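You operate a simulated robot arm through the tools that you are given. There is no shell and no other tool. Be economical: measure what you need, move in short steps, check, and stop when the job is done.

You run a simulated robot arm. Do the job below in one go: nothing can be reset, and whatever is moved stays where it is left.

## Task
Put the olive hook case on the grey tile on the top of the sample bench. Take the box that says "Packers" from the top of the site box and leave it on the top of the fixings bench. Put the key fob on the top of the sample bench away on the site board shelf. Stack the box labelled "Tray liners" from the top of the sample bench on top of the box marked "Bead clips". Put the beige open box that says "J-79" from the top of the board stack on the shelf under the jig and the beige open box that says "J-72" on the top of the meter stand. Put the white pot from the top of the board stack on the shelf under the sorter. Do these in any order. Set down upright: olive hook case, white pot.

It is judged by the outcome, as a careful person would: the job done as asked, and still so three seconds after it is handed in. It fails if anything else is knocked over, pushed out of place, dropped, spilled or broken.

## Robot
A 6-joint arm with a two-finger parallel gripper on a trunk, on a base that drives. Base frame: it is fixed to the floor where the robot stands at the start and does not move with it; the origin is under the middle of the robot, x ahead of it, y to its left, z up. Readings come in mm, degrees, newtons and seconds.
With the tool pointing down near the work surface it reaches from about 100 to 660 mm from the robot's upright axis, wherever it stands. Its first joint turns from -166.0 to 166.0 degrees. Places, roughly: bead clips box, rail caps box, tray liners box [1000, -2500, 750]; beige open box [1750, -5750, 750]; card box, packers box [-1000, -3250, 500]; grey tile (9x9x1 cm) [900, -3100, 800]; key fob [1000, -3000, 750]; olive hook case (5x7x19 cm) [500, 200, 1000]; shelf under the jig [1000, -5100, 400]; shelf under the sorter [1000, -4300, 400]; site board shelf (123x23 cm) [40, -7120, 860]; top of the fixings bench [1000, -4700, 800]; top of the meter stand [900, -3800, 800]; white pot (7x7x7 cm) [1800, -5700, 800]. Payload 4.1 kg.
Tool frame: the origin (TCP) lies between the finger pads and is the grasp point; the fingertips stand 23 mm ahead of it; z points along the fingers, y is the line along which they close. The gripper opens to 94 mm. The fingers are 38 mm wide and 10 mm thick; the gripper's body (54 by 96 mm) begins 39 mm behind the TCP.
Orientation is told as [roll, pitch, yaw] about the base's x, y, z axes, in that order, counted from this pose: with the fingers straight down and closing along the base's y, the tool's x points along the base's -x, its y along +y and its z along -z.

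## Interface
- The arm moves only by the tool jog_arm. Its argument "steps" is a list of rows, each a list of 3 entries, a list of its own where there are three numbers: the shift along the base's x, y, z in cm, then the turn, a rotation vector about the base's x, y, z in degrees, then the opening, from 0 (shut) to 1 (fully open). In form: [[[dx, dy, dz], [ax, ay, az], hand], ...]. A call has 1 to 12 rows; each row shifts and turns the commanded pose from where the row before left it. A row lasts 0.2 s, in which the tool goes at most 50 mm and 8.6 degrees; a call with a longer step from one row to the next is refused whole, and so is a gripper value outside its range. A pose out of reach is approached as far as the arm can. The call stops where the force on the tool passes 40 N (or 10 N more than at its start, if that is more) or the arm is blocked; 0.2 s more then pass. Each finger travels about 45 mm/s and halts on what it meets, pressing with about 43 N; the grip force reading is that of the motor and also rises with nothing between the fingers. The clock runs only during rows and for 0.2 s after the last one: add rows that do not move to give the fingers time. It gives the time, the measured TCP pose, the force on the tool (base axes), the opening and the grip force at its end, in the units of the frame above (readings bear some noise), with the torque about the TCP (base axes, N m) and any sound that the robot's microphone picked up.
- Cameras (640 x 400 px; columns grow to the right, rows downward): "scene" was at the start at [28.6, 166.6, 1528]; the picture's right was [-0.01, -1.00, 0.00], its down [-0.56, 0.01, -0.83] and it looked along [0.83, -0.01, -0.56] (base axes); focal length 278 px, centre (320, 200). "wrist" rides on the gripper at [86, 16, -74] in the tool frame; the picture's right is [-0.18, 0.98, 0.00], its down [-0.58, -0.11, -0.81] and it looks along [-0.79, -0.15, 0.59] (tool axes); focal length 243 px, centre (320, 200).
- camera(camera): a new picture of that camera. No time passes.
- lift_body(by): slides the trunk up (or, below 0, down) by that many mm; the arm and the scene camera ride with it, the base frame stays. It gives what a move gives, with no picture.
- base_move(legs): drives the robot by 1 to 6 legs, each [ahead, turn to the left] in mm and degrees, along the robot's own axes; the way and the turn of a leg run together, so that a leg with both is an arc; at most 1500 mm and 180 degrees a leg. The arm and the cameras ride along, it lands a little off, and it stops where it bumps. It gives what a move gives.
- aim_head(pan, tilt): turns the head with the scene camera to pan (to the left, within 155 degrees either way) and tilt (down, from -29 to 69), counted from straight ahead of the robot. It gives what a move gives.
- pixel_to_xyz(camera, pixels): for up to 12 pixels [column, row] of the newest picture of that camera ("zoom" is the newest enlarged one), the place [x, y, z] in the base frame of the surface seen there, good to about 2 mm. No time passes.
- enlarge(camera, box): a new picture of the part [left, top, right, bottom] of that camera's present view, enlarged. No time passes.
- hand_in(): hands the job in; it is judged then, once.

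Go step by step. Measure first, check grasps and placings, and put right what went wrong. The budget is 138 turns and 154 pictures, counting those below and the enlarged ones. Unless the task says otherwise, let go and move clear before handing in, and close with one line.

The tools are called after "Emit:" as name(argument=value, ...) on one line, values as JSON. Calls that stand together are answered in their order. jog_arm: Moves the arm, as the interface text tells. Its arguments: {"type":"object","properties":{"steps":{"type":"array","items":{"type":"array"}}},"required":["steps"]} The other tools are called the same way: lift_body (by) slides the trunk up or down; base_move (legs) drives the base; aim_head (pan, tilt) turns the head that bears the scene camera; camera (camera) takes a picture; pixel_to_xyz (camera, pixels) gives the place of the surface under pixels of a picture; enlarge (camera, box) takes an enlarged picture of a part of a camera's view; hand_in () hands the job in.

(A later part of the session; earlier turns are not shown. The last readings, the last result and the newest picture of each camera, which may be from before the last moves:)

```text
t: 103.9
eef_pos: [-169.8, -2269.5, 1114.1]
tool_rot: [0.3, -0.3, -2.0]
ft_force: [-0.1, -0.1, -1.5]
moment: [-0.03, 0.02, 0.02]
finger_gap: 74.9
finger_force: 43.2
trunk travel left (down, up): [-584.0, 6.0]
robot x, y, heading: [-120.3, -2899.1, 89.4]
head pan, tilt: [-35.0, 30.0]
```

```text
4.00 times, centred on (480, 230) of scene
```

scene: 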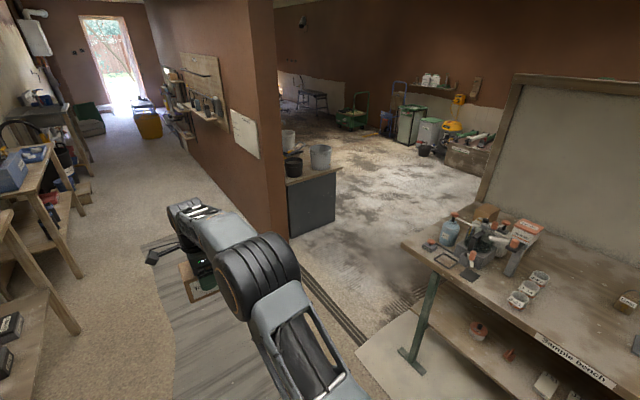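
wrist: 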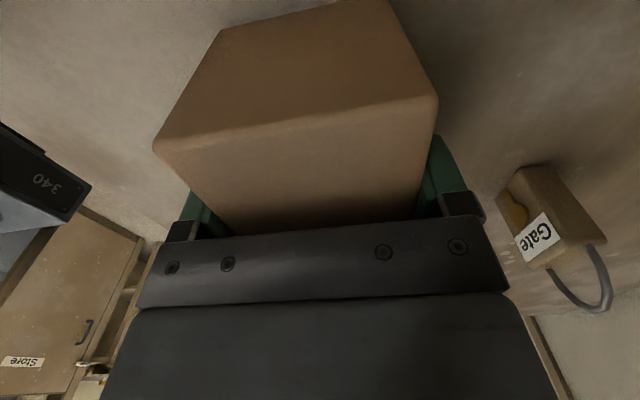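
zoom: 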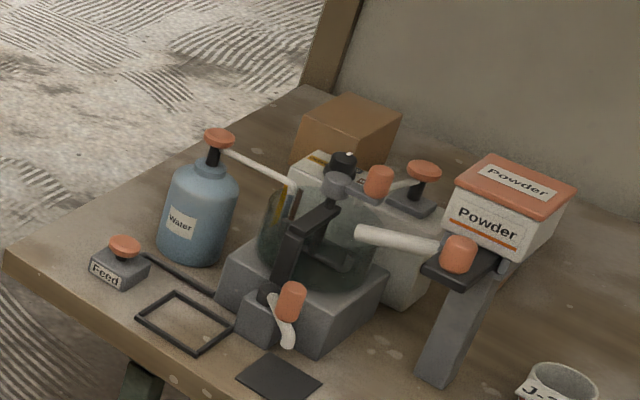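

There's a 1.3 m gap between the low table (y≈-1040) and the bench end (y≈-2340). Retract the arm and drive round to face the bench end.

Emit:
jog_arm(steps=[[[0, -5, 0], [0, 0, 0], 0.3], [[0, -5, 0], [0, 0, 0], 0.3], [[0, -5, 0], [0, 0, 0], 0.3], [[0, -5, 0], [0, 0, 0], 0.3], [[0, 0, 0], [0, 0, 0], 0.3]])

Emit:
base_move(legs=[[1180, 0], [0, -89.5], [1120, 0], [0, -90]])

Emit:
aim_head(pan=0, tilt=40)

Emit:
camera(camera="scene")

```text
t: 105.1
eef_pos: [-170.7, -2468.3, 1114.4]
tool_rot: [0.3, -0.2, -1.9]
ft_force: [-0.2, 0.0, -1.5]
moment: [0.0, 0.04, 0.01]
finger_gap: 75.0
finger_force: 43.1
trunk travel left (down, up): [-584.0, 6.0]
robot x, y, heading: [-118.0, -2899.2, 89.4]
head pan, tilt: [-35.0, 30.0]
```

```text
t: 124.0
eef_pos: [1053.7, -2162.2, 1115.1]
tool_rot: [0.2, -0.3, 176.9]
ft_force: [-0.3, -0.7, -1.6]
moment: [0.0, -0.04, -0.05]
finger_gap: 74.8
finger_force: 43.2
trunk travel left (down, up): [-584.0, 6.0]
robot x, y, heading: [1008.8, -1737.0, -91.6]
head pan, tilt: [-35.0, 30.0]
```

```text
t: 125.0
eef_pos: [1053.9, -2162.7, 1115.1]
tool_rot: [0.3, -0.2, 176.8]
ft_force: [-0.1, 0.4, -2.5]
moment: [-0.02, -0.02, -0.01]
finger_gap: 74.8
finger_force: 43.2
trunk travel left (down, up): [-584.0, 6.0]
robot x, y, heading: [1010.8, -1731.9, -91.9]
head pan, tilt: [0.0, 40.0]
```

```text
118 pictures are left
```

scene: 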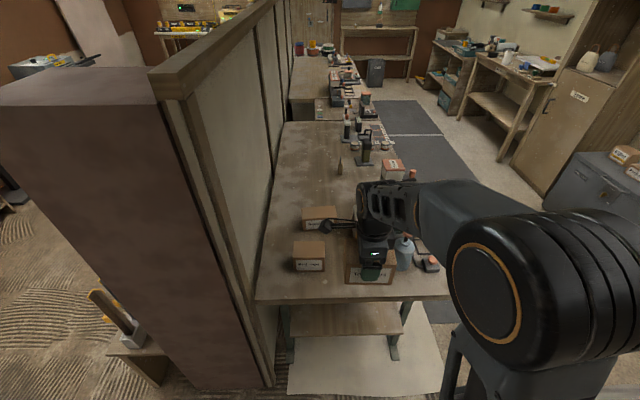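

Emit:
enlarge(camera="scene", box=[260, 180, 440, 300])

Emit:
pixel_to_xyz(camera="scene", pixels=[[309, 247], [295, 243], [324, 243], [296, 257], [323, 257], [309, 265], [319, 211], [320, 223], [303, 218], [336, 210], [405, 240], [384, 260]])

```text
3.33 times, centred on (350, 240) of scene
```

zoom: 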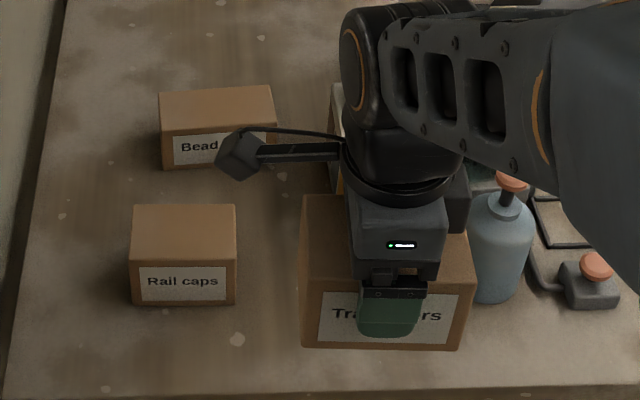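

```text
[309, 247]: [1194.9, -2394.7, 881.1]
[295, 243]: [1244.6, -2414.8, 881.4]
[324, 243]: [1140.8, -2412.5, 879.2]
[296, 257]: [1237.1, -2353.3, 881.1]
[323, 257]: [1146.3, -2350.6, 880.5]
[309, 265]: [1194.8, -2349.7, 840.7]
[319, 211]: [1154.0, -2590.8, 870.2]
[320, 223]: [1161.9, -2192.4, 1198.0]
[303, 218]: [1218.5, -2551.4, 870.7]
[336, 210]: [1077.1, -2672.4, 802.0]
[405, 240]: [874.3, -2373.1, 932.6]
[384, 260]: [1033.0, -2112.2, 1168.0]
```

Bead clips box is the far one (top z≈870), Rail caps the near one. Measure the bead box's top corners and drive closer.

Emit:
pixel_to_xyz(camera="zoom", pixels=[[168, 95], [265, 91], [165, 132], [268, 126], [215, 110], [190, 155], [218, 112], [335, 100], [450, 190]])

Emit:
base_move(legs=[[240, 1.9]])

Emit:
camera(camera="scene")

```text
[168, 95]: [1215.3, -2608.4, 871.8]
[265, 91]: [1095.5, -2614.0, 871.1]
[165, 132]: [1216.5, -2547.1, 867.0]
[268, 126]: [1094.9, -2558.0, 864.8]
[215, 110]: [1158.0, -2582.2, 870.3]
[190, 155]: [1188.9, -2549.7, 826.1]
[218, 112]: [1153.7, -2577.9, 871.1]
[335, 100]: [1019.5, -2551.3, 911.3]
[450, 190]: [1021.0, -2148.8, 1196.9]
```

```text
t: 126.8
eef_pos: [1066.9, -2404.5, 1112.8]
tool_rot: [0.3, -0.3, 178.9]
ft_force: [-0.2, -1.3, -2.0]
moment: [0.02, 0.04, 0.02]
finger_gap: 74.9
finger_force: 42.6
trunk travel left (down, up): [-584.0, 6.0]
robot x, y, heading: [1006.8, -1977.6, -89.7]
head pan, tilt: [0.0, 40.0]
```

```text
116 pictures are left
```

scene: 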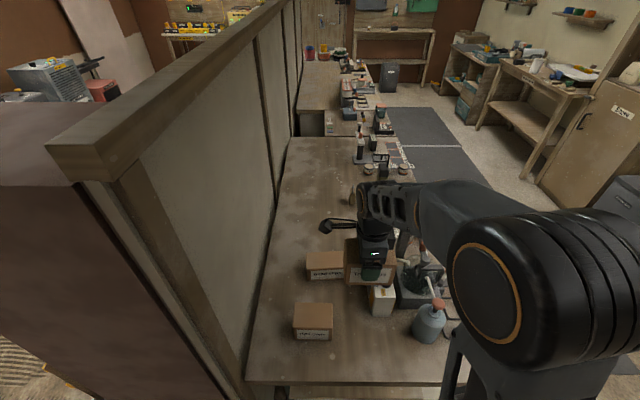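

Bead clips box centre ≈(1156,-2584), top 870.5. Move above it.

Emit:
jog_arm(steps=[[[2.2, -4, 0], [0, 0, 3], 0.3], [[2.2, -4, 0], [0, 0, 0], 0.3], [[2.2, -4, 0], [0, 0, 0], 0.3], [[2.3, -4, 0], [0, 0, 0], 0.3], [[0, -1.95, 0], [0, 0, 0], 0.3], [[0, 0, 0], [0, 0, 0], 0.3]])

Emit:
lift_body(by=-140)

Emit:
camera(camera="wrist")

Emit:
enlarge(camera="scene", box=[230, 160, 470, 320])

```text
t: 128.2
eef_pos: [1156.2, -2582.9, 1115.0]
tool_rot: [0.3, -0.3, -178.1]
ft_force: [-0.3, 0.4, -2.8]
moment: [0.03, -0.03, -0.04]
finger_gap: 75.0
finger_force: 42.6
trunk travel left (down, up): [-584.0, 6.0]
robot x, y, heading: [1008.4, -1975.7, -89.3]
head pan, tilt: [0.0, 40.0]
```

```text
t: 129.9
eef_pos: [1156.0, -2584.0, 976.1]
tool_rot: [0.3, -0.3, -178.1]
ft_force: [-0.7, 0.4, -2.7]
moment: [-0.02, -0.04, 0.0]
finger_gap: 74.7
finger_force: 42.8
trunk travel left (down, up): [-444.0, 146.0]
robot x, y, heading: [1007.9, -1974.9, -89.7]
head pan, tilt: [0.0, 40.0]
```

```text
115 pictures are left
```

wrist: 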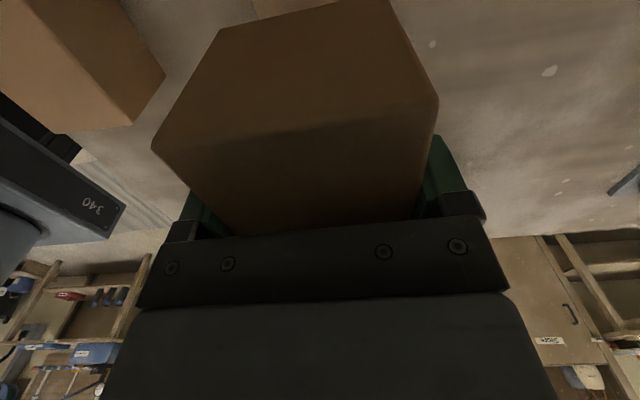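

```text
2.50 times, centred on (350, 240) of scene
```

zoom: 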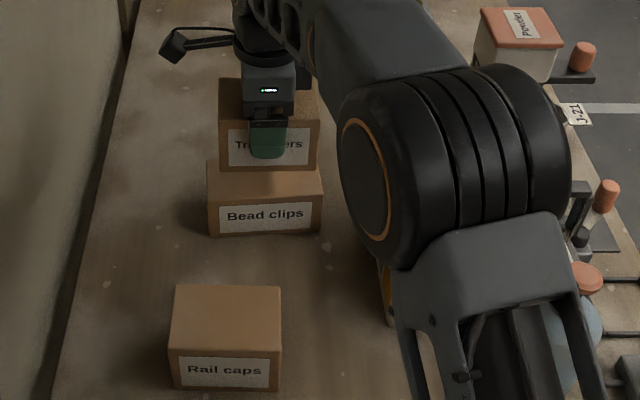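

Well aligned. Lower to contact.

Emit:
lift_body(by=-47)

Emit:
lift_body(by=-2.5)

Emit:
enlarge(camera="scene", box=[230, 130, 470, 290])

```text
t: 130.8
eef_pos: [1155.8, -2583.3, 926.5]
tool_rot: [0.3, -0.3, -178.1]
ft_force: [0.1, -0.6, -1.3]
moment: [0.01, -0.02, 0.0]
finger_gap: 74.7
finger_force: 42.7
trunk travel left (down, up): [-397.0, 193.0]
robot x, y, heading: [1007.3, -1973.6, -89.4]
head pan, tilt: [0.0, 40.0]
```

```text
t: 131.3
eef_pos: [1155.4, -2584.9, 925.9]
tool_rot: [0.4, -0.2, -178.0]
ft_force: [0.1, 0.4, -1.9]
moment: [0.02, -0.01, 0.0]
finger_gap: 74.9
finger_force: 43.0
trunk travel left (down, up): [-394.0, 196.0]
robot x, y, heading: [1009.6, -1977.0, -89.8]
head pan, tilt: [0.0, 40.0]
```

```text
2.50 times, centred on (350, 210) of scene
```

zoom: 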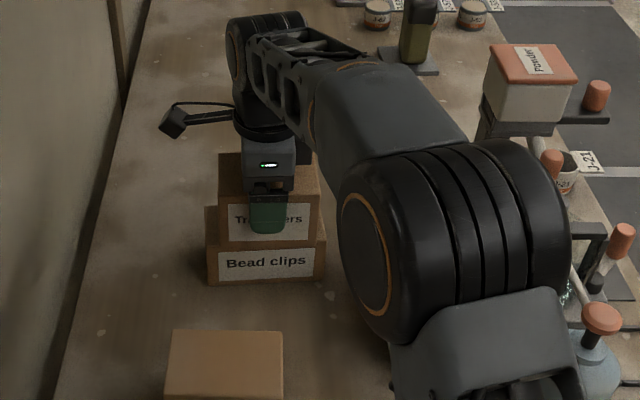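

Emit:
lift_body(by=-2)

Emit:
lift_body(by=-1.5)

```text
t: 131.8
eef_pos: [1156.2, -2584.1, 924.6]
tool_rot: [0.4, -0.4, -178.1]
ft_force: [-0.3, -0.8, 3.6]
moment: [0.13, -0.02, 0.0]
finger_gap: 74.8
finger_force: 43.5
trunk travel left (down, up): [-392.0, 198.0]
robot x, y, heading: [1010.7, -1975.3, -89.4]
head pan, tilt: [0.0, 40.0]
```

```text
t: 132.3
eef_pos: [1154.9, -2583.3, 924.3]
tool_rot: [0.5, -0.3, -178.2]
ft_force: [0.1, -1.5, 14.8]
moment: [0.45, 0.18, -0.03]
finger_gap: 74.9
finger_force: 42.9
trunk travel left (down, up): [-391.0, 199.0]
robot x, y, heading: [1003.8, -1972.5, -89.5]
head pan, tilt: [0.0, 40.0]
```

Seated on the bead clips box. Release and rise.

Emit:
jog_arm(steps=[[[0, 0, 0], [0, 0, 0], 0.9], [[0, 0, 0], [0, 0, 0], 1], [[0, 0, 0], [0, 0, 0], 1]])

Emit:
lift_body(by=195)

Emit:
camera(camera="scene")

```text
t: 133.2
eef_pos: [1155.0, -2583.6, 922.2]
tool_rot: [0.2, -0.3, -178.1]
ft_force: [0.1, 0.5, -0.1]
moment: [-0.03, -0.02, -0.01]
finger_gap: 94.0
finger_force: 0.1
trunk travel left (down, up): [-391.0, 199.0]
robot x, y, heading: [1006.5, -1976.7, -89.5]
head pan, tilt: [0.0, 40.0]
```

```text
t: 135.3
eef_pos: [1156.6, -2584.4, 1115.8]
tool_rot: [0.2, -0.3, -178.1]
ft_force: [1.0, -0.5, 0.5]
moment: [-0.04, 0.03, 0.0]
finger_gap: 93.9
finger_force: 0.1
trunk travel left (down, up): [-586.0, 4.0]
robot x, y, heading: [1009.4, -1972.0, -89.4]
head pan, tilt: [0.0, 40.0]
```

```text
112 pictures are left
```

scene: 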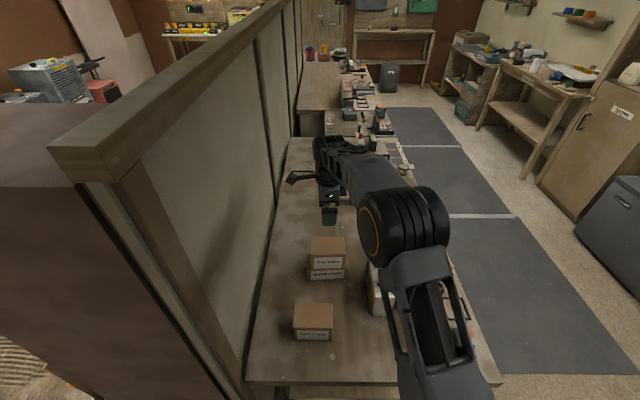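

Stack is good. Now go to the front for the key fob: retract arm and drive around.

Emit:
jog_arm(steps=[[[-2, 5, 0], [0, 0, 0], 1], [[-2, 5, 0], [0, 0, 0], 1], [[-2, 5, 0], [0, 0, 0], 1], [[-2, 5, 0], [0, 0, 0], 1], [[0, 3, 0], [0, 0, 0], 1], [[0, 0, 0], [0, 0, 0], 1]])

Emit:
base_move(legs=[[-230, 0], [0, -90], [1100, 0], [0, 90], [1220, 0], [0, 90]])

Emit:
jog_arm(steps=[[[0, 0, 0], [0, 0, 8.5], 1], [[0, 0, 0], [0, 0, 8.5], 1], [[0, 0, 0], [0, 0, 8.5], 1], [[0, 0, 0], [0, 0, 8.5], 1], [[0, 0, 0], [0, 0, 8.5], 1], [[0, 0, 0], [0, 0, 8.5], 1], [[0, 0, 0], [0, 0, 8.5], 1], [[0, 0, 0], [0, 0, 8.5], 1], [[0, 0, 0], [0, 0, 8.5], 1], [[0, 0, 0], [0, 0, 8.5], 1], [[0, 0, 0], [0, 0, 4], 1], [[0, 0, 0], [0, 0, 0], 1]])

Emit:
camera(camera="scene")

```text
refused: row 1 steps farther than a row can; nothing moved
```

```text
t: 159.5
eef_pos: [511.1, -2825.3, 1117.6]
tool_rot: [0.3, -0.4, -87.9]
ft_force: [-0.8, 0.2, -0.1]
moment: [0.02, -0.03, -0.03]
finger_gap: 94.0
finger_force: 0.0
trunk travel left (down, up): [-586.0, 4.0]
robot x, y, heading: [-98.3, -2973.6, 0.6]
head pan, tilt: [0.0, 40.0]
```

```text
t: 162.1
eef_pos: [510.9, -2824.6, 1116.3]
tool_rot: [0.3, -0.3, 1.1]
ft_force: [0.6, -0.5, 0.2]
moment: [-0.01, 0.01, 0.01]
finger_gap: 94.2
finger_force: 0.1
trunk travel left (down, up): [-586.0, 4.0]
robot x, y, heading: [-98.7, -2978.0, 0.7]
head pan, tilt: [0.0, 40.0]
```

```text
111 pictures are left
```

scene: 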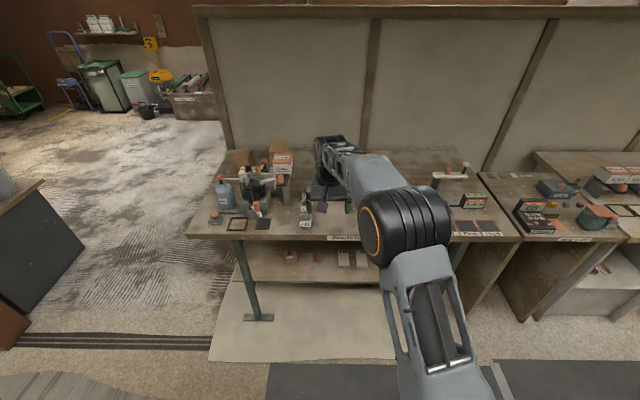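

Sample bench is intact. Bring the arm in and approach the fob.

Emit:
jog_arm(steps=[[[-4, -2, 0], [0, 0, 0], 1], [[-4, -2, 0], [0, 0, 0], 1], [[-4, -2, 0], [0, 0, 0], 1], [[-4, -2, 0], [0, 0, 0], 1], [[-4, -2, 0], [0, 0, 0], 1], [[-4, 0, 0], [0, 0, 0], 1], [[-4, 0, 0], [0, 0, 0], 1], [[0, 0, 0], [0, 0, 0], 1]])

Emit:
base_move(legs=[[490, 0]])

Emit:
aim_head(pan=5, tilt=45)

Emit:
camera(camera="scene")

Emit:
camera(camera="wrist")

```text
t: 163.9
eef_pos: [231.1, -2924.6, 1117.7]
tool_rot: [0.3, -0.2, 1.0]
ft_force: [-0.1, 0.4, 0.2]
moment: [-0.02, 0.01, 0.0]
finger_gap: 93.9
finger_force: 0.0
trunk travel left (down, up): [-586.0, 4.0]
robot x, y, heading: [-95.2, -2974.2, 0.6]
head pan, tilt: [0.0, 40.0]
```

```text
t: 166.8
eef_pos: [723.7, -2919.8, 1117.1]
tool_rot: [0.2, -0.3, 1.1]
ft_force: [0.3, 0.9, 0.4]
moment: [0.0, 0.01, -0.04]
finger_gap: 93.8
finger_force: 0.0
trunk travel left (down, up): [-586.0, 4.0]
robot x, y, heading: [398.3, -2972.8, 0.7]
head pan, tilt: [0.0, 40.0]
```

```text
t: 167.5
eef_pos: [723.1, -2920.4, 1117.0]
tool_rot: [0.4, -0.3, 1.0]
ft_force: [0.1, 0.5, 0.5]
moment: [0.01, 0.02, -0.01]
finger_gap: 94.1
finger_force: 0.0
trunk travel left (down, up): [-586.0, 4.0]
robot x, y, heading: [394.5, -2969.6, 0.7]
head pan, tilt: [5.0, 45.0]
```

```text
110 pictures are left
```

scene: 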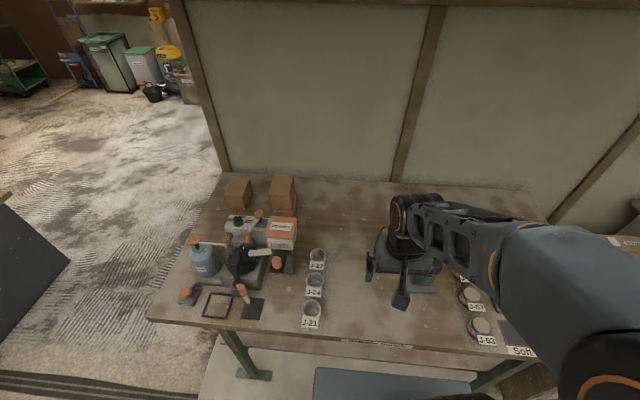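

```text
109 pictures are left
```

wrist: 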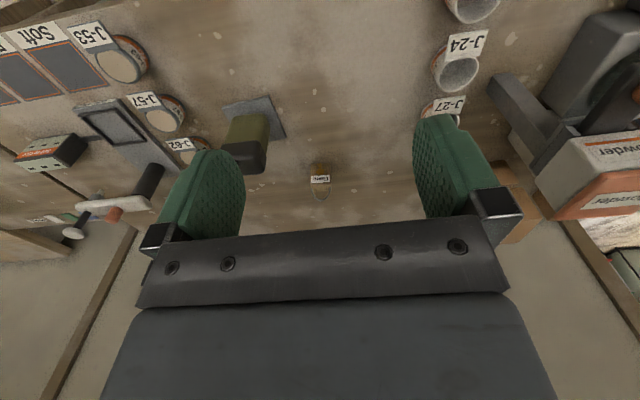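

Emit:
enlarge(camera="wrist", box=[270, 140, 370, 210])

Emit:
jog_arm(steps=[[[5, -0.5, 0], [0, 0, 0], 1], [[5, -0.5, 0], [0, 0, 0], 1], [[4, -1, 0], [0, 0, 0], 1], [[4, -1, 0], [0, 0, 0], 1], [[4, -1, 0], [0, 0, 0], 1], [[4, -1, 0], [0, 0, 0], 1], [[0, 0, 0], [0, 0, 0], 1]])

Emit:
camera(camera="scene")

Emit:
camera(camera="wrist")

```text
5.71 times, centred on (320, 175) of wrist
```

zoom: 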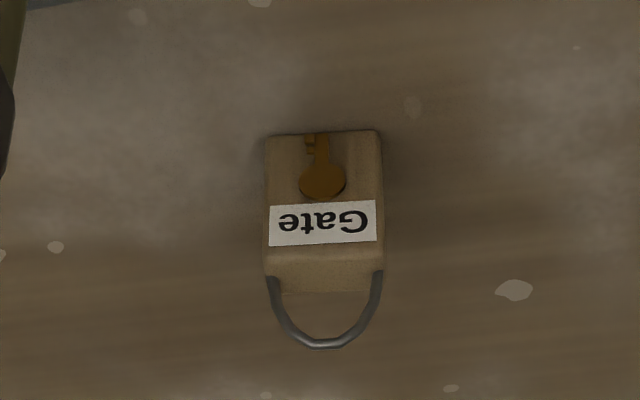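

```text
refused: row 1 steps farther than a row can; nothing moved
```

```text
107 pictures are left
```

scene: 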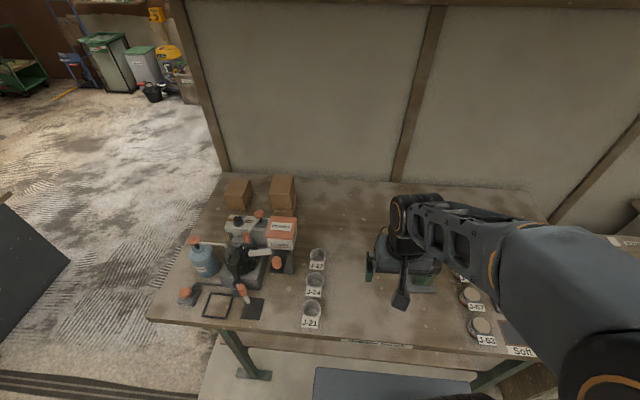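

```text
106 pictures are left
```

wrist: 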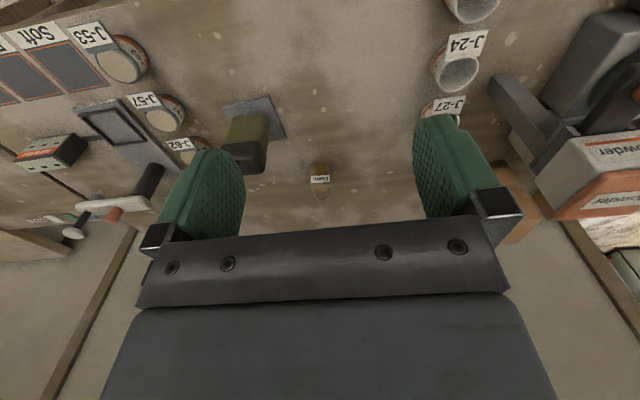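

Measure the fob from the enlarged view.

Emit:
pixel_to_xyz(camera="zoom", pixels=[[272, 140], [372, 138], [272, 240], [372, 238], [322, 255], [322, 280], [322, 288], [322, 342], [325, 150], [272, 285], [378, 280]])

Emit:
jog_arm(steps=[[[4.8, -0.5, 0], [0, 0, 0], 1], [[4.8, -0.5, 0], [0, 0, 0], 1], [[4, -1, 0], [0, 0, 0], 1], [[4, -1, 0], [0, 0, 0], 1], [[4, -1, 0], [0, 0, 0], 1], [[4, -1, 0], [0, 0, 0], 1], [[4, 0, 0], [0, 0, 0], 1], [[0, 0, 0], [0, 0, 0], 1]])

Emit:
camera(camera="scene")

Emit:
camera(camera="wrist")

```text
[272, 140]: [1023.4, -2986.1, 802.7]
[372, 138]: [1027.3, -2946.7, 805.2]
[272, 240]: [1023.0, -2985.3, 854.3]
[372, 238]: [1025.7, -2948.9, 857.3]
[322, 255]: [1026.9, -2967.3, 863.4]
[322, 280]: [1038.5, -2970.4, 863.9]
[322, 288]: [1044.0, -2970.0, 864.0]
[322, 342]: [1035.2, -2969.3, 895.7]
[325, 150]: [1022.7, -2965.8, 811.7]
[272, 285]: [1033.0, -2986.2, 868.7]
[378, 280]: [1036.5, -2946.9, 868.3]
```

```text
t: 169.3
eef_pos: [1018.4, -2968.8, 1116.2]
tool_rot: [0.3, -0.3, 0.9]
ft_force: [0.8, -0.9, -0.7]
moment: [-0.01, 0.0, 0.02]
finger_gap: 94.0
finger_force: 0.1
trunk travel left (down, up): [-586.0, 4.0]
robot x, y, heading: [391.3, -2967.5, 0.7]
head pan, tilt: [5.0, 45.0]
```

```text
105 pictures are left
```

scene: 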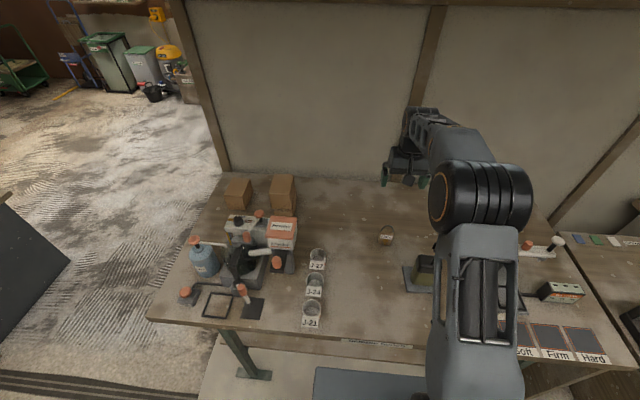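

```text
104 pictures are left
```

wrist: 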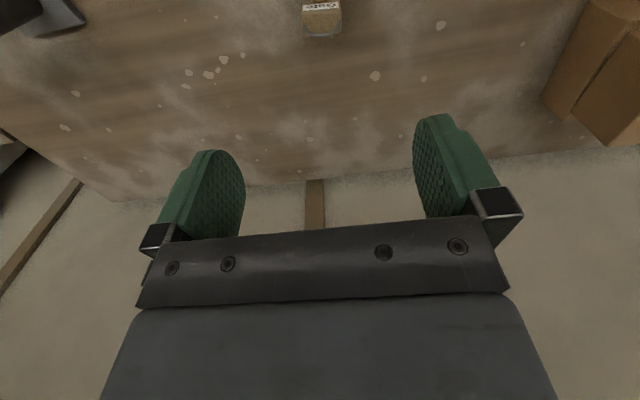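

Fob centre (1034,-2967), 42×22, body top 864, loop top 896. Align and lower.

Emit:
jog_arm(steps=[[[1.6, 0.2, 0], [0, 0, -1], 1], [[0, 0, 0], [0, 0, 0], 1]])

Emit:
lift_body(by=-180)

Emit:
camera(camera="wrist")

Emit:
enlarge(camera="scene", box=[340, 80, 560, 260])

```text
t: 169.9
eef_pos: [1034.1, -2968.6, 1117.2]
tool_rot: [0.3, -0.2, 0.0]
ft_force: [0.2, 0.0, 0.2]
moment: [0.01, 0.01, -0.01]
finger_gap: 94.0
finger_force: 0.0
trunk travel left (down, up): [-586.0, 4.0]
robot x, y, heading: [393.9, -2967.1, 0.6]
head pan, tilt: [5.0, 45.0]
```

```text
t: 171.9
eef_pos: [1034.3, -2968.5, 936.3]
tool_rot: [0.3, -0.3, -0.1]
ft_force: [-1.0, -0.7, 0.2]
moment: [-0.02, 0.01, -0.03]
finger_gap: 94.0
finger_force: 0.0
trunk travel left (down, up): [-406.0, 184.0]
robot x, y, heading: [392.4, -2969.9, 0.5]
head pan, tilt: [5.0, 45.0]
```

```text
103 pictures are left
```

wrist: 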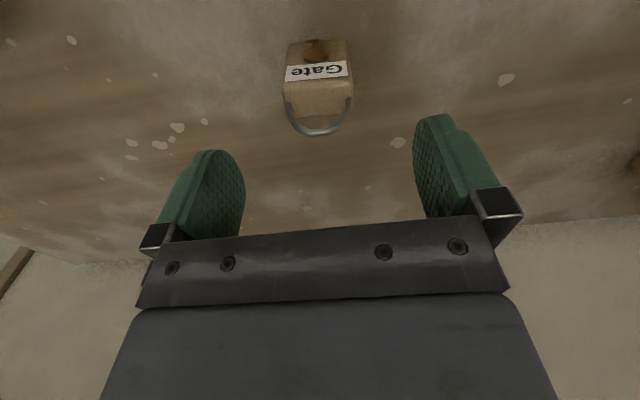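

```text
2.22 times, centred on (450, 170) of scene
```

zoom: 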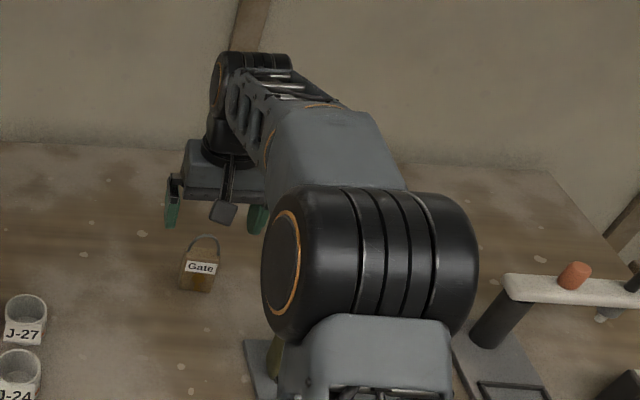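

Emit:
pixel_to_xyz(camera="zoom", pixels=[[330, 160], [300, 330], [340, 330], [265, 260], [390, 180], [470, 260], [275, 140], [275, 355], [230, 200], [200, 267]])

```text
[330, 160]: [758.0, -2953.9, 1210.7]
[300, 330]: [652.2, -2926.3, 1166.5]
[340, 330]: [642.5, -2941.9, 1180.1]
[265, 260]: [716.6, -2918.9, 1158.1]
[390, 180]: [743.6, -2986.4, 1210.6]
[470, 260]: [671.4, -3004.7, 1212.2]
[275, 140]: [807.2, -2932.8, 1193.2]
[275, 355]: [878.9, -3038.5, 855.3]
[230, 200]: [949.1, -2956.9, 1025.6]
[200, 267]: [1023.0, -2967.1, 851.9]
```

Clear. Lower the rest and close.

Emit:
lift_body(by=-72)

Emit:
jog_arm(steps=[[[0, 0, 0], [0, 0, 0], 0.7], [[0, 0, 0], [0, 0, 0], 0.4], [[0, 0, 0], [0, 0, 0], 0.2], [[0, 0, 0], [0, 0, 0], 0.1], [[0, 0, 0], [0, 0, 0], 0.1], [[0, 0, 0], [0, 0, 0], 0.1]])

Emit:
camera(camera="wrist")

```text
t: 173.0
eef_pos: [1034.6, -2969.1, 864.5]
tool_rot: [0.3, -0.3, -0.1]
ft_force: [-0.3, 0.9, 0.2]
moment: [0.02, 0.01, -0.01]
finger_gap: 94.1
finger_force: 0.1
trunk travel left (down, up): [-334.0, 256.0]
robot x, y, heading: [394.2, -2972.1, 0.7]
head pan, tilt: [5.0, 45.0]
```

```text
t: 174.4
eef_pos: [1034.1, -2968.0, 865.3]
tool_rot: [0.3, -0.2, -0.1]
ft_force: [0.4, -0.3, 0.7]
moment: [-0.02, -0.03, -0.03]
finger_gap: 45.4
finger_force: 43.0
trunk travel left (down, up): [-334.0, 256.0]
robot x, y, heading: [392.5, -2968.4, 0.5]
head pan, tilt: [5.0, 45.0]
```

```text
101 pictures are left
```

wrist: 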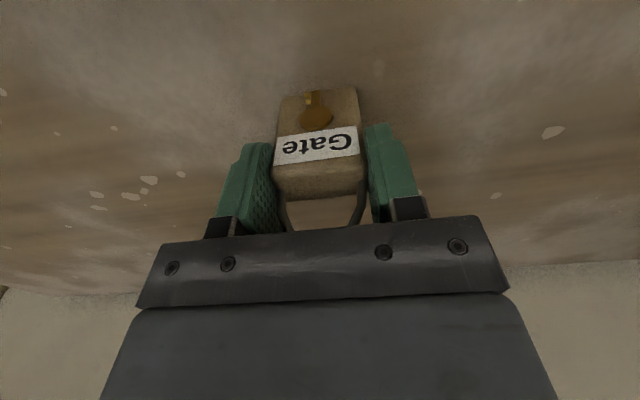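

Fob held (gap 45). Lift, retract, and drive down the corridor to the site board.

Emit:
lift_body(by=250)

Emit:
jog_arm(steps=[[[-4.8, 0.5, 0], [0, 0, 0], 0.1], [[-4.8, 0.5, 0], [0, 0, 0], 0.1], [[-4.8, 1, 0], [0, 0, 0], 0.1], [[-4.8, 1, 0], [0, 0, 0], 0.1], [[-4.8, 1, 0], [0, 0, 0], 0.1], [[-4.8, 0, 0], [0, 0, 0], 0.1], [[0, 0, 0], [0, 0, 0], 0.1]])

Emit:
base_move(legs=[[-380, 0], [0, -90], [1500, 0], [1500, 0]])

Emit:
aim_head(pan=0, tilt=25)

Emit:
camera(camera="scene")

```text
t: 176.9
eef_pos: [1033.5, -2968.6, 1114.3]
tool_rot: [0.4, -0.3, 0.0]
ft_force: [0.4, 0.4, 0.2]
moment: [0.01, 0.05, -0.01]
finger_gap: 45.2
finger_force: 43.3
trunk travel left (down, up): [-584.0, 6.0]
robot x, y, heading: [394.4, -2969.5, 0.5]
head pan, tilt: [5.0, 45.0]
```

```text
t: 178.5
eef_pos: [745.4, -2928.3, 1114.4]
tool_rot: [0.3, -0.3, 0.1]
ft_force: [0.4, 0.3, -0.4]
moment: [0.02, 0.02, -0.02]
finger_gap: 45.1
finger_force: 43.1
trunk travel left (down, up): [-584.0, 6.0]
robot x, y, heading: [398.1, -2972.0, 0.3]
head pan, tilt: [5.0, 45.0]
```

```text
t: 198.7
eef_pos: [147.9, -6306.7, 1113.8]
tool_rot: [0.3, -0.3, -88.3]
ft_force: [0.6, 0.1, -1.1]
moment: [-0.01, -0.01, 0.02]
finger_gap: 45.2
finger_force: 43.2
trunk travel left (down, up): [-584.0, 6.0]
robot x, y, heading: [94.5, -5960.9, -87.7]
head pan, tilt: [5.0, 45.0]
```

```text
t: 199.6
eef_pos: [148.4, -6306.9, 1114.2]
tool_rot: [0.2, -0.2, -88.3]
ft_force: [-0.3, -0.7, -1.6]
moment: [-0.02, 0.01, 0.03]
finger_gap: 45.2
finger_force: 42.6
trunk travel left (down, up): [-584.0, 6.0]
robot x, y, heading: [96.4, -5955.2, -87.9]
head pan, tilt: [0.0, 25.0]
```

```text
100 pictures are left
```

scene: 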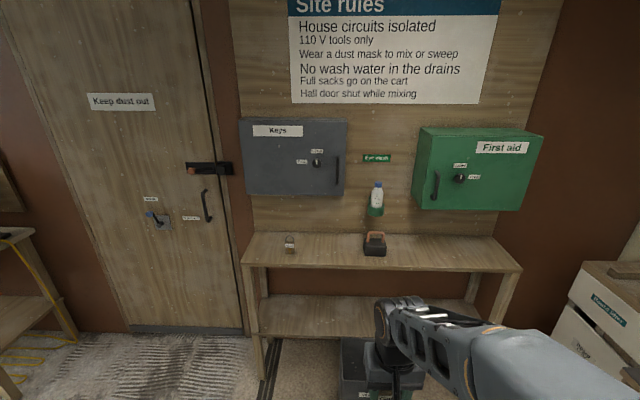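

Emit:
pixel_to_xyz(camera="scene", pixels=[[260, 262], [320, 255], [290, 245], [375, 247], [440, 262], [300, 270], [310, 305], [260, 240], [340, 190], [375, 210], [336, 250], [300, 320]])

Emit:
enlarge(camera="scene", box=[230, 210, 430, 330])

```text
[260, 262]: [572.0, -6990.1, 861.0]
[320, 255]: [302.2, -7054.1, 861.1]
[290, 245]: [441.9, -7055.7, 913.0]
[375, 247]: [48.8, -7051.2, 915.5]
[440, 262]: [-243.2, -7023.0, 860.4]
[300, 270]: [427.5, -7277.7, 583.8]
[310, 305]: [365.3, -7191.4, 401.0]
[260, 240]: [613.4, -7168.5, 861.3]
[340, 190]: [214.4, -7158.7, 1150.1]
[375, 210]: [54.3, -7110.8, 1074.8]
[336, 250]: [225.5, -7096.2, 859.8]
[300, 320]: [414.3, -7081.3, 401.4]
```

```text
3.20 times, centred on (330, 270) of scene
```

zoom: 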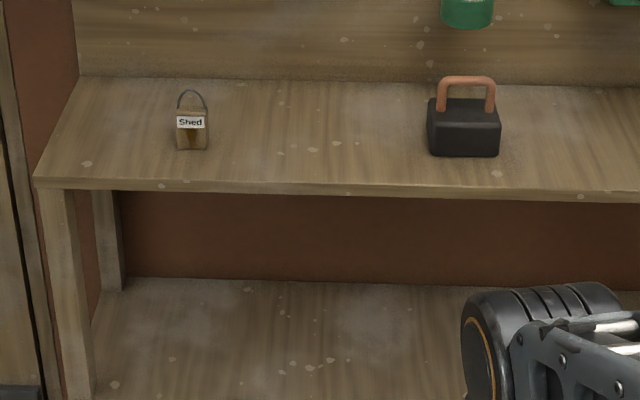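

Shelf top z=861, y -7000…-7235, existing "Shed" fob at x≈440 and a box at x≈50. I'll place the Gate fob at about (250,-7055).

Emit:
base_move(legs=[[490, -2]])

Emit:
camera(camera="scene")

```text
t: 202.4
eef_pos: [146.6, -6794.1, 1114.0]
tool_rot: [0.3, -0.3, -90.1]
ft_force: [0.2, 0.2, 0.0]
moment: [0.03, 0.01, -0.02]
finger_gap: 45.2
finger_force: 43.4
trunk travel left (down, up): [-584.0, 6.0]
robot x, y, heading: [107.5, -6441.4, -89.8]
head pan, tilt: [0.0, 25.0]
```

```text
98 pictures are left
```

scene: 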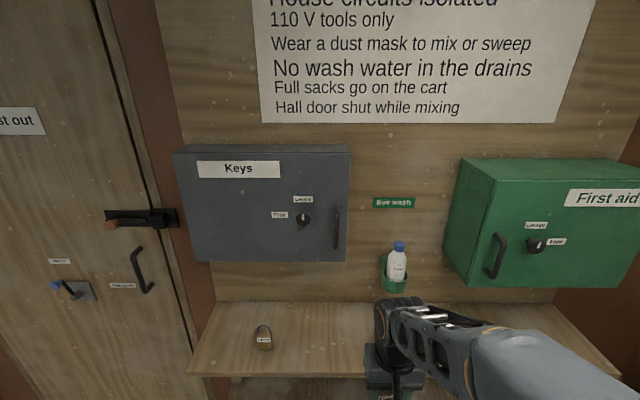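

Emit:
jog_arm(steps=[[[1.7, -4.35, 0], [0, 0, 0], 0.1], [[1.7, -4.35, 0], [0, 0, 0], 0.1], [[1.7, -4.35, 0], [0, 0, 0], 0.1], [[1.7, -4.35, 0], [0, 0, 0], 0.1], [[1.7, -4.35, 0], [0, 0, 0], 0.1], [[1.7, -4.35, 0], [0, 0, 0], 0.1], [[0, 0, 0], [0, 0, 0], 0.1]])

Emit:
lift_body(by=-150)

Emit:
aim_head(pan=5, tilt=38)

Emit:
camera(camera="scene")

Emit:
camera(camera="wrist")

```text
t: 204.0
eef_pos: [249.7, -7055.3, 1114.0]
tool_rot: [0.3, -0.3, -90.3]
ft_force: [-0.9, 0.3, -1.2]
moment: [0.02, 0.02, 0.03]
finger_gap: 45.2
finger_force: 43.3
trunk travel left (down, up): [-584.0, 6.0]
robot x, y, heading: [103.6, -6445.6, -89.6]
head pan, tilt: [0.0, 25.0]
```

```text
t: 205.8
eef_pos: [248.7, -7056.1, 963.5]
tool_rot: [0.2, -0.3, -90.2]
ft_force: [-0.5, -0.8, -0.9]
moment: [0.03, 0.01, -0.01]
finger_gap: 45.4
finger_force: 43.3
trunk travel left (down, up): [-434.0, 156.0]
robot x, y, heading: [105.4, -6444.7, -89.8]
head pan, tilt: [0.0, 25.0]
```

```text
t: 206.5
eef_pos: [249.0, -7055.0, 963.8]
tool_rot: [0.2, -0.3, -90.2]
ft_force: [-0.1, -0.1, -0.6]
moment: [0.0, -0.02, -0.02]
finger_gap: 45.1
finger_force: 42.8
trunk travel left (down, up): [-434.0, 156.0]
robot x, y, heading: [106.7, -6442.7, -89.6]
head pan, tilt: [5.0, 38.0]
```

```text
97 pictures are left
```

scene: 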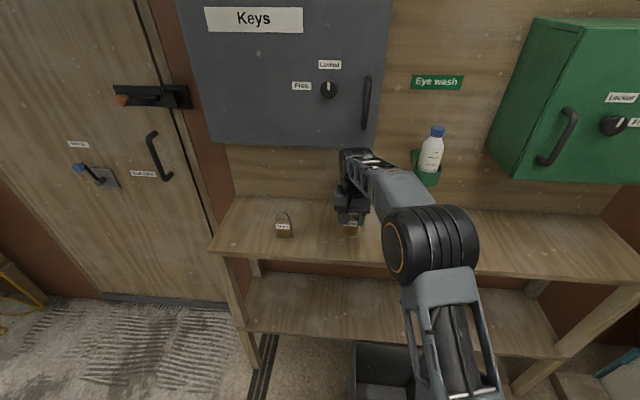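

```text
96 pictures are left
```

wrist: 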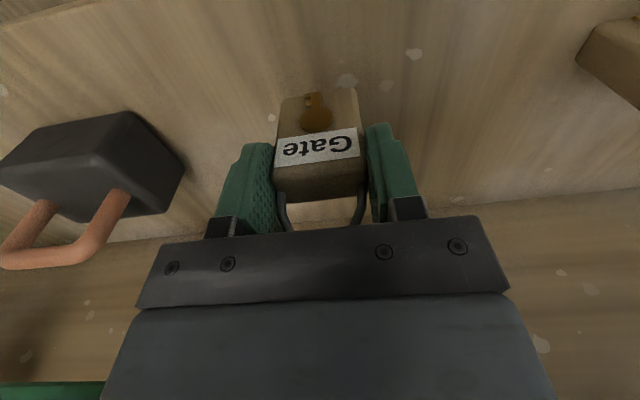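

Lower to the shelf: contact expected near TCP z≈926.

Emit:
lift_body(by=-35)

Emit:
lift_body(by=-2)

Emit:
lift_body(by=-1.5)

```text
t: 207.3
eef_pos: [248.2, -7055.4, 928.5]
tool_rot: [0.4, -0.4, -90.2]
ft_force: [-0.5, -0.4, 0.1]
moment: [0.02, -0.02, 0.01]
finger_gap: 45.3
finger_force: 43.3
trunk travel left (down, up): [-399.0, 191.0]
robot x, y, heading: [105.4, -6442.9, -89.7]
head pan, tilt: [5.0, 38.0]
```

```text
t: 207.8
eef_pos: [248.4, -7055.7, 926.6]
tool_rot: [0.3, -0.4, -90.3]
ft_force: [-0.3, 1.2, -0.3]
moment: [-0.02, -0.01, 0.0]
finger_gap: 45.2
finger_force: 42.7
trunk travel left (down, up): [-397.0, 193.0]
robot x, y, heading: [104.8, -6444.3, -89.8]
head pan, tilt: [5.0, 38.0]
```

```text
t: 208.4
eef_pos: [248.1, -7055.5, 925.7]
tool_rot: [0.3, -0.3, -90.2]
ft_force: [0.2, 0.2, -0.8]
moment: [0.0, 0.0, 0.04]
finger_gap: 45.0
finger_force: 43.0
trunk travel left (down, up): [-395.0, 195.0]
robot x, y, heading: [103.7, -6445.5, -89.4]
head pan, tilt: [5.0, 38.0]
```

Emit:
lift_body(by=-1.5)

Emit:
lift_body(by=-1)

```text
t: 208.9
eef_pos: [248.6, -7056.3, 924.5]
tool_rot: [0.4, -0.3, -90.2]
ft_force: [0.9, -0.7, -0.1]
moment: [0.0, 0.04, 0.01]
finger_gap: 45.3
finger_force: 42.8
trunk travel left (down, up): [-394.0, 196.0]
robot x, y, heading: [102.4, -6444.9, -89.8]
head pan, tilt: [5.0, 38.0]
```

```text
t: 209.4
eef_pos: [247.7, -7056.2, 924.2]
tool_rot: [0.3, -0.3, -90.3]
ft_force: [0.7, -0.1, 5.3]
moment: [-0.04, 0.12, 0.02]
finger_gap: 45.2
finger_force: 43.3
trunk travel left (down, up): [-393.0, 197.0]
robot x, y, heading: [103.1, -6445.0, -89.6]
head pan, tilt: [5.0, 38.0]
```

Contact at 924. Release and rise.

Emit:
jog_arm(steps=[[[0, 0, 0], [0, 0, 0], 0.7], [[0, 0, 0], [0, 0, 0], 1], [[0, 0, 0], [0, 0, 0], 1], [[0, 0, 0], [0, 0, 0], 1]])

Emit:
lift_body(by=190)

Emit:
camera(camera="scene")

```text
t: 210.4
eef_pos: [248.2, -7054.9, 923.1]
tool_rot: [0.3, -0.4, -90.2]
ft_force: [-1.1, -0.6, 0.0]
moment: [-0.02, 0.02, 0.0]
finger_gap: 94.0
finger_force: 0.0
trunk travel left (down, up): [-393.0, 197.0]
robot x, y, heading: [104.8, -6446.4, -89.8]
head pan, tilt: [5.0, 38.0]
```

```text
t: 212.5
eef_pos: [247.8, -7055.7, 1112.0]
tool_rot: [0.3, -0.3, -90.2]
ft_force: [-0.6, -0.3, -0.2]
moment: [0.01, -0.01, 0.01]
finger_gap: 94.1
finger_force: 0.1
trunk travel left (down, up): [-583.0, 7.0]
robot x, y, heading: [106.4, -6441.1, -89.8]
head pan, tilt: [5.0, 38.0]
```

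```text
95 pictures are left
```

scene: 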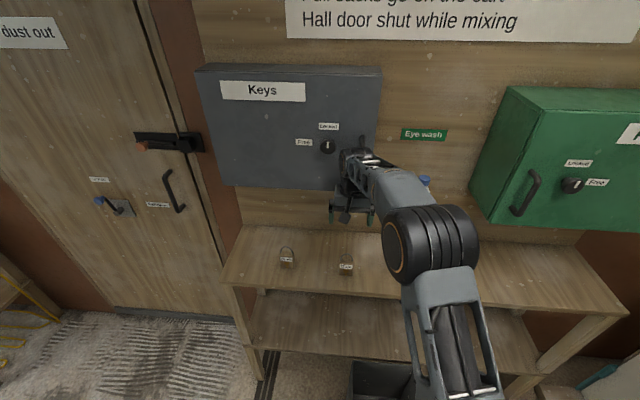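

Fob stands on the shelf. Retract, back off and turn to look at the board stack.

Emit:
jog_arm(steps=[[[-1.7, 4.35, 0], [0, 0, 0], 1], [[-1.7, 4.35, 0], [0, 0, 0], 1], [[-1.7, 4.35, 0], [0, 0, 0], 1], [[-1.7, 4.35, 0], [0, 0, 0], 1], [[-1.7, 4.35, 0], [0, 0, 0], 1], [[-1.7, 4.35, 0], [0, 0, 0], 1], [[0, 0, 0], [0, 0, 0], 1]])

Emit:
base_move(legs=[[-600, 0], [0, 90]])

Emit:
aim_head(pan=0, tilt=30)

Emit:
camera(camera="scene")

```text
t: 214.1
eef_pos: [146.7, -6792.7, 1113.9]
tool_rot: [0.3, -0.3, -90.3]
ft_force: [0.2, 0.0, 1.2]
moment: [0.02, -0.01, 0.0]
finger_gap: 93.9
finger_force: 0.0
trunk travel left (down, up): [-583.0, 7.0]
robot x, y, heading: [105.1, -6445.8, -89.8]
head pan, tilt: [5.0, 38.0]
```

```text
t: 221.3
eef_pos: [452.9, -5796.6, 1113.5]
tool_rot: [0.4, -0.3, 0.1]
ft_force: [0.2, 0.7, 0.6]
moment: [-0.01, 0.0, -0.02]
finger_gap: 94.1
finger_force: 0.1
trunk travel left (down, up): [-583.0, 7.0]
robot x, y, heading: [99.2, -5841.3, 0.5]
head pan, tilt: [5.0, 38.0]
```

```text
t: 222.0
eef_pos: [453.4, -5796.7, 1113.0]
tool_rot: [0.3, -0.3, 0.1]
ft_force: [0.3, -0.5, 0.2]
moment: [-0.03, -0.02, 0.0]
finger_gap: 94.0
finger_force: 0.0
trunk travel left (down, up): [-583.0, 7.0]
robot x, y, heading: [99.0, -5840.3, 0.7]
head pan, tilt: [0.0, 30.0]
```

```text
94 pictures are left
```

scene: 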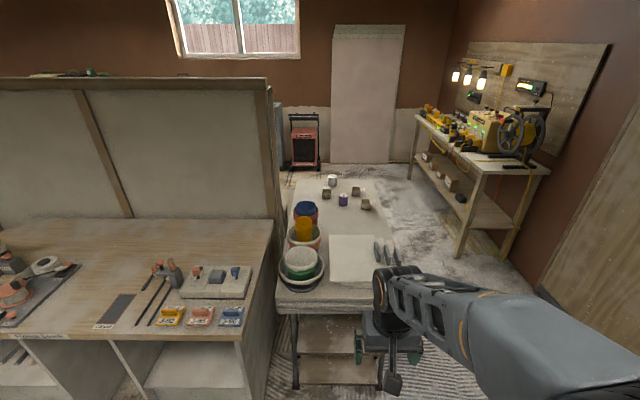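

Emit:
pixel_to_xyz(camera="scene", pixels=[[332, 180], [325, 194], [355, 191], [366, 205], [342, 200], [395, 280], [370, 180], [395, 190], [460, 255], [408, 172], [280, 300], [440, 262]])

Emit:
enlarge(camera="scene", box=[280, 160, 420, 260])

```text
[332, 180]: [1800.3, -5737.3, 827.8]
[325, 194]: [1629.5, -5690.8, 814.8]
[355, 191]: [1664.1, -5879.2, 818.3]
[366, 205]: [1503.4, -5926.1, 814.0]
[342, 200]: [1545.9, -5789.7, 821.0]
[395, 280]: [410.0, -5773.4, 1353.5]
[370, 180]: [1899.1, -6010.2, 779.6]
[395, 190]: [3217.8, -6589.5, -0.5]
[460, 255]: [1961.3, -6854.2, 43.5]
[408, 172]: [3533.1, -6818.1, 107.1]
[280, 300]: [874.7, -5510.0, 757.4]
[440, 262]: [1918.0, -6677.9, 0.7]
```

```text
4.00 times, centred on (350, 210) of scene
```

zoom: 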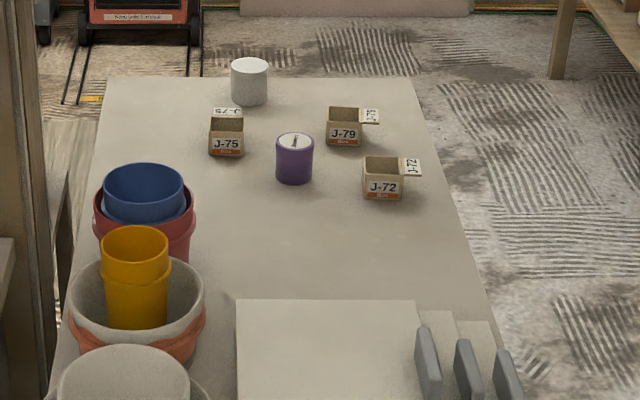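

Board stack top z≈780, right edge y≈-6010; J-72 at (1503,-5926), J-79 at (1664,-5879), white pot at (1800,-5737). I'll drive along its right side and face +y.

Emit:
base_move(legs=[[0, -90], [600, 0], [0, 90], [1460, 0], [0, 90]])

Emit:
aim_head(pan=0, tilt=45)

Emit:
camera(camera="scene")

Emit:
camera(camera="wrist")

```text
t: 231.3
eef_pos: [360.8, -6637.7, 1113.8]
tool_rot: [0.3, -0.4, -46.2]
ft_force: [0.2, 0.1, -0.1]
moment: [0.04, 0.02, -0.01]
finger_gap: 93.9
finger_force: 0.0
trunk travel left (down, up): [-583.0, 7.0]
robot x, y, heading: [91.7, -6407.0, -54.3]
head pan, tilt: [0.0, 30.0]
stopped in leg 3: the robot was blocked; the commanded pose is now the measured one
```

```text
t: 232.0
eef_pos: [361.2, -6638.1, 1113.0]
tool_rot: [0.3, -0.3, -46.4]
ft_force: [0.4, 0.7, 0.0]
moment: [-0.02, 0.01, -0.03]
finger_gap: 93.8
finger_force: 0.0
trunk travel left (down, up): [-583.0, 7.0]
robot x, y, heading: [97.8, -6408.7, -54.6]
head pan, tilt: [0.0, 45.0]
```

```text
92 pictures are left
```

scene: 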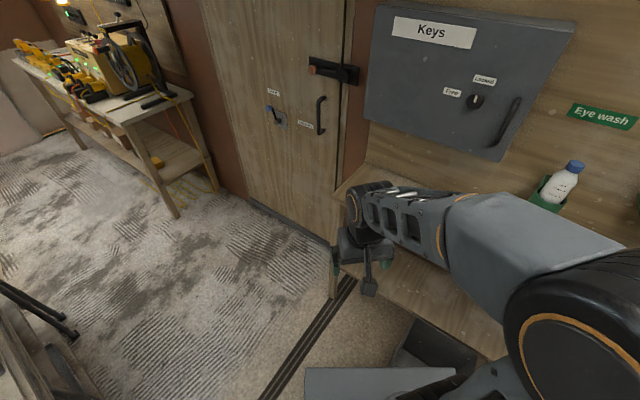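

```text
91 pictures are left
```

wrist: 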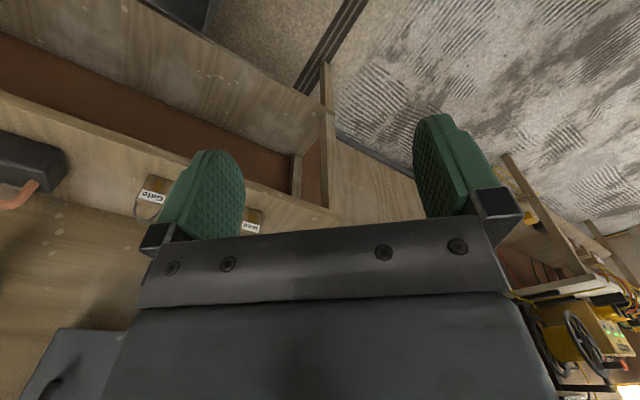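

The base's corner touched the bin under the site board while turning. I'll check the bin, then back off.

Emit:
pixel_to_xyz(camera="scene", pixels=[[430, 325], [400, 350], [490, 352], [440, 355], [330, 375], [440, 385], [300, 395]])

Emit:
base_move(legs=[[-250, 0]])

Emit:
camera(camera="scene")

```text
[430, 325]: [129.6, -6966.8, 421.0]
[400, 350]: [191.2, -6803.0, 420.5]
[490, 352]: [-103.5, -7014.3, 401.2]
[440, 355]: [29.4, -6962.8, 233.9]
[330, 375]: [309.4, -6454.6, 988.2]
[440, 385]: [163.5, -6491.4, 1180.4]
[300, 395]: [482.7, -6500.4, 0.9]
```

```text
t: 233.9
eef_pos: [215.3, -6434.2, 1115.0]
tool_rot: [0.2, -0.5, -46.4]
ft_force: [-0.6, 0.5, -0.4]
moment: [0.0, -0.02, 0.01]
finger_gap: 94.1
finger_force: 0.1
trunk travel left (down, up): [-583.0, 7.0]
robot x, y, heading: [-47.3, -6201.3, -54.3]
head pan, tilt: [0.0, 45.0]
```

```text
90 pictures are left
```

scene: 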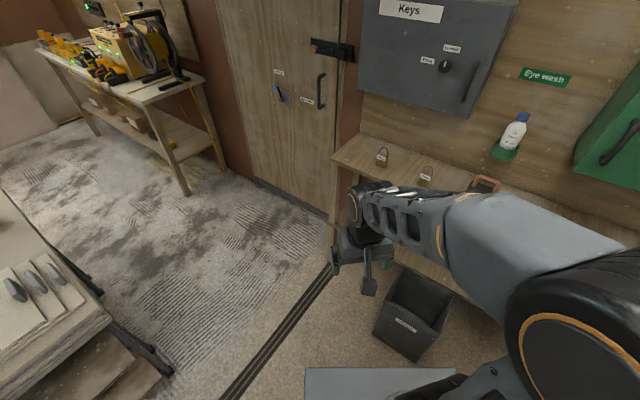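

Emit:
enlarge(camera="scene", box=[340, 240, 480, 370])

Emit:
pixel_to_xyz(camera="scene", pixels=[[389, 304], [434, 327], [453, 294], [401, 268], [380, 335], [420, 358], [405, 325], [387, 320], [427, 335]])

```text
3.08 times, centred on (410, 305) of scene
```

zoom: 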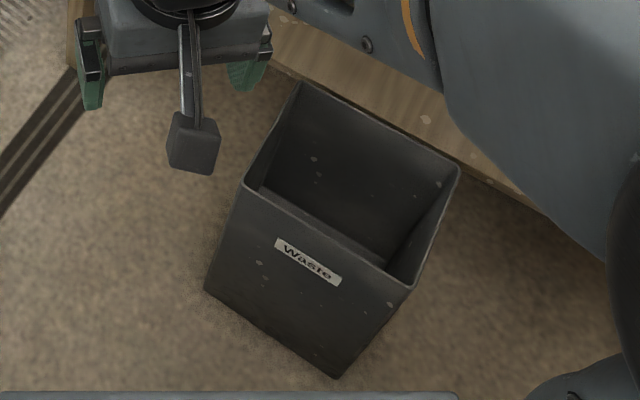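

```text
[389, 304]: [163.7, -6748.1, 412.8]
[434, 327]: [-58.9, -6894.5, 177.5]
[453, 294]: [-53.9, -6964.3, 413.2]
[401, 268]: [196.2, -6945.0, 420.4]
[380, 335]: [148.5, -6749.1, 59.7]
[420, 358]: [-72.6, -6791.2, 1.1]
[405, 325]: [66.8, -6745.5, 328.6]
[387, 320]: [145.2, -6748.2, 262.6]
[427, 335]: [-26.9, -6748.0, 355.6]
```

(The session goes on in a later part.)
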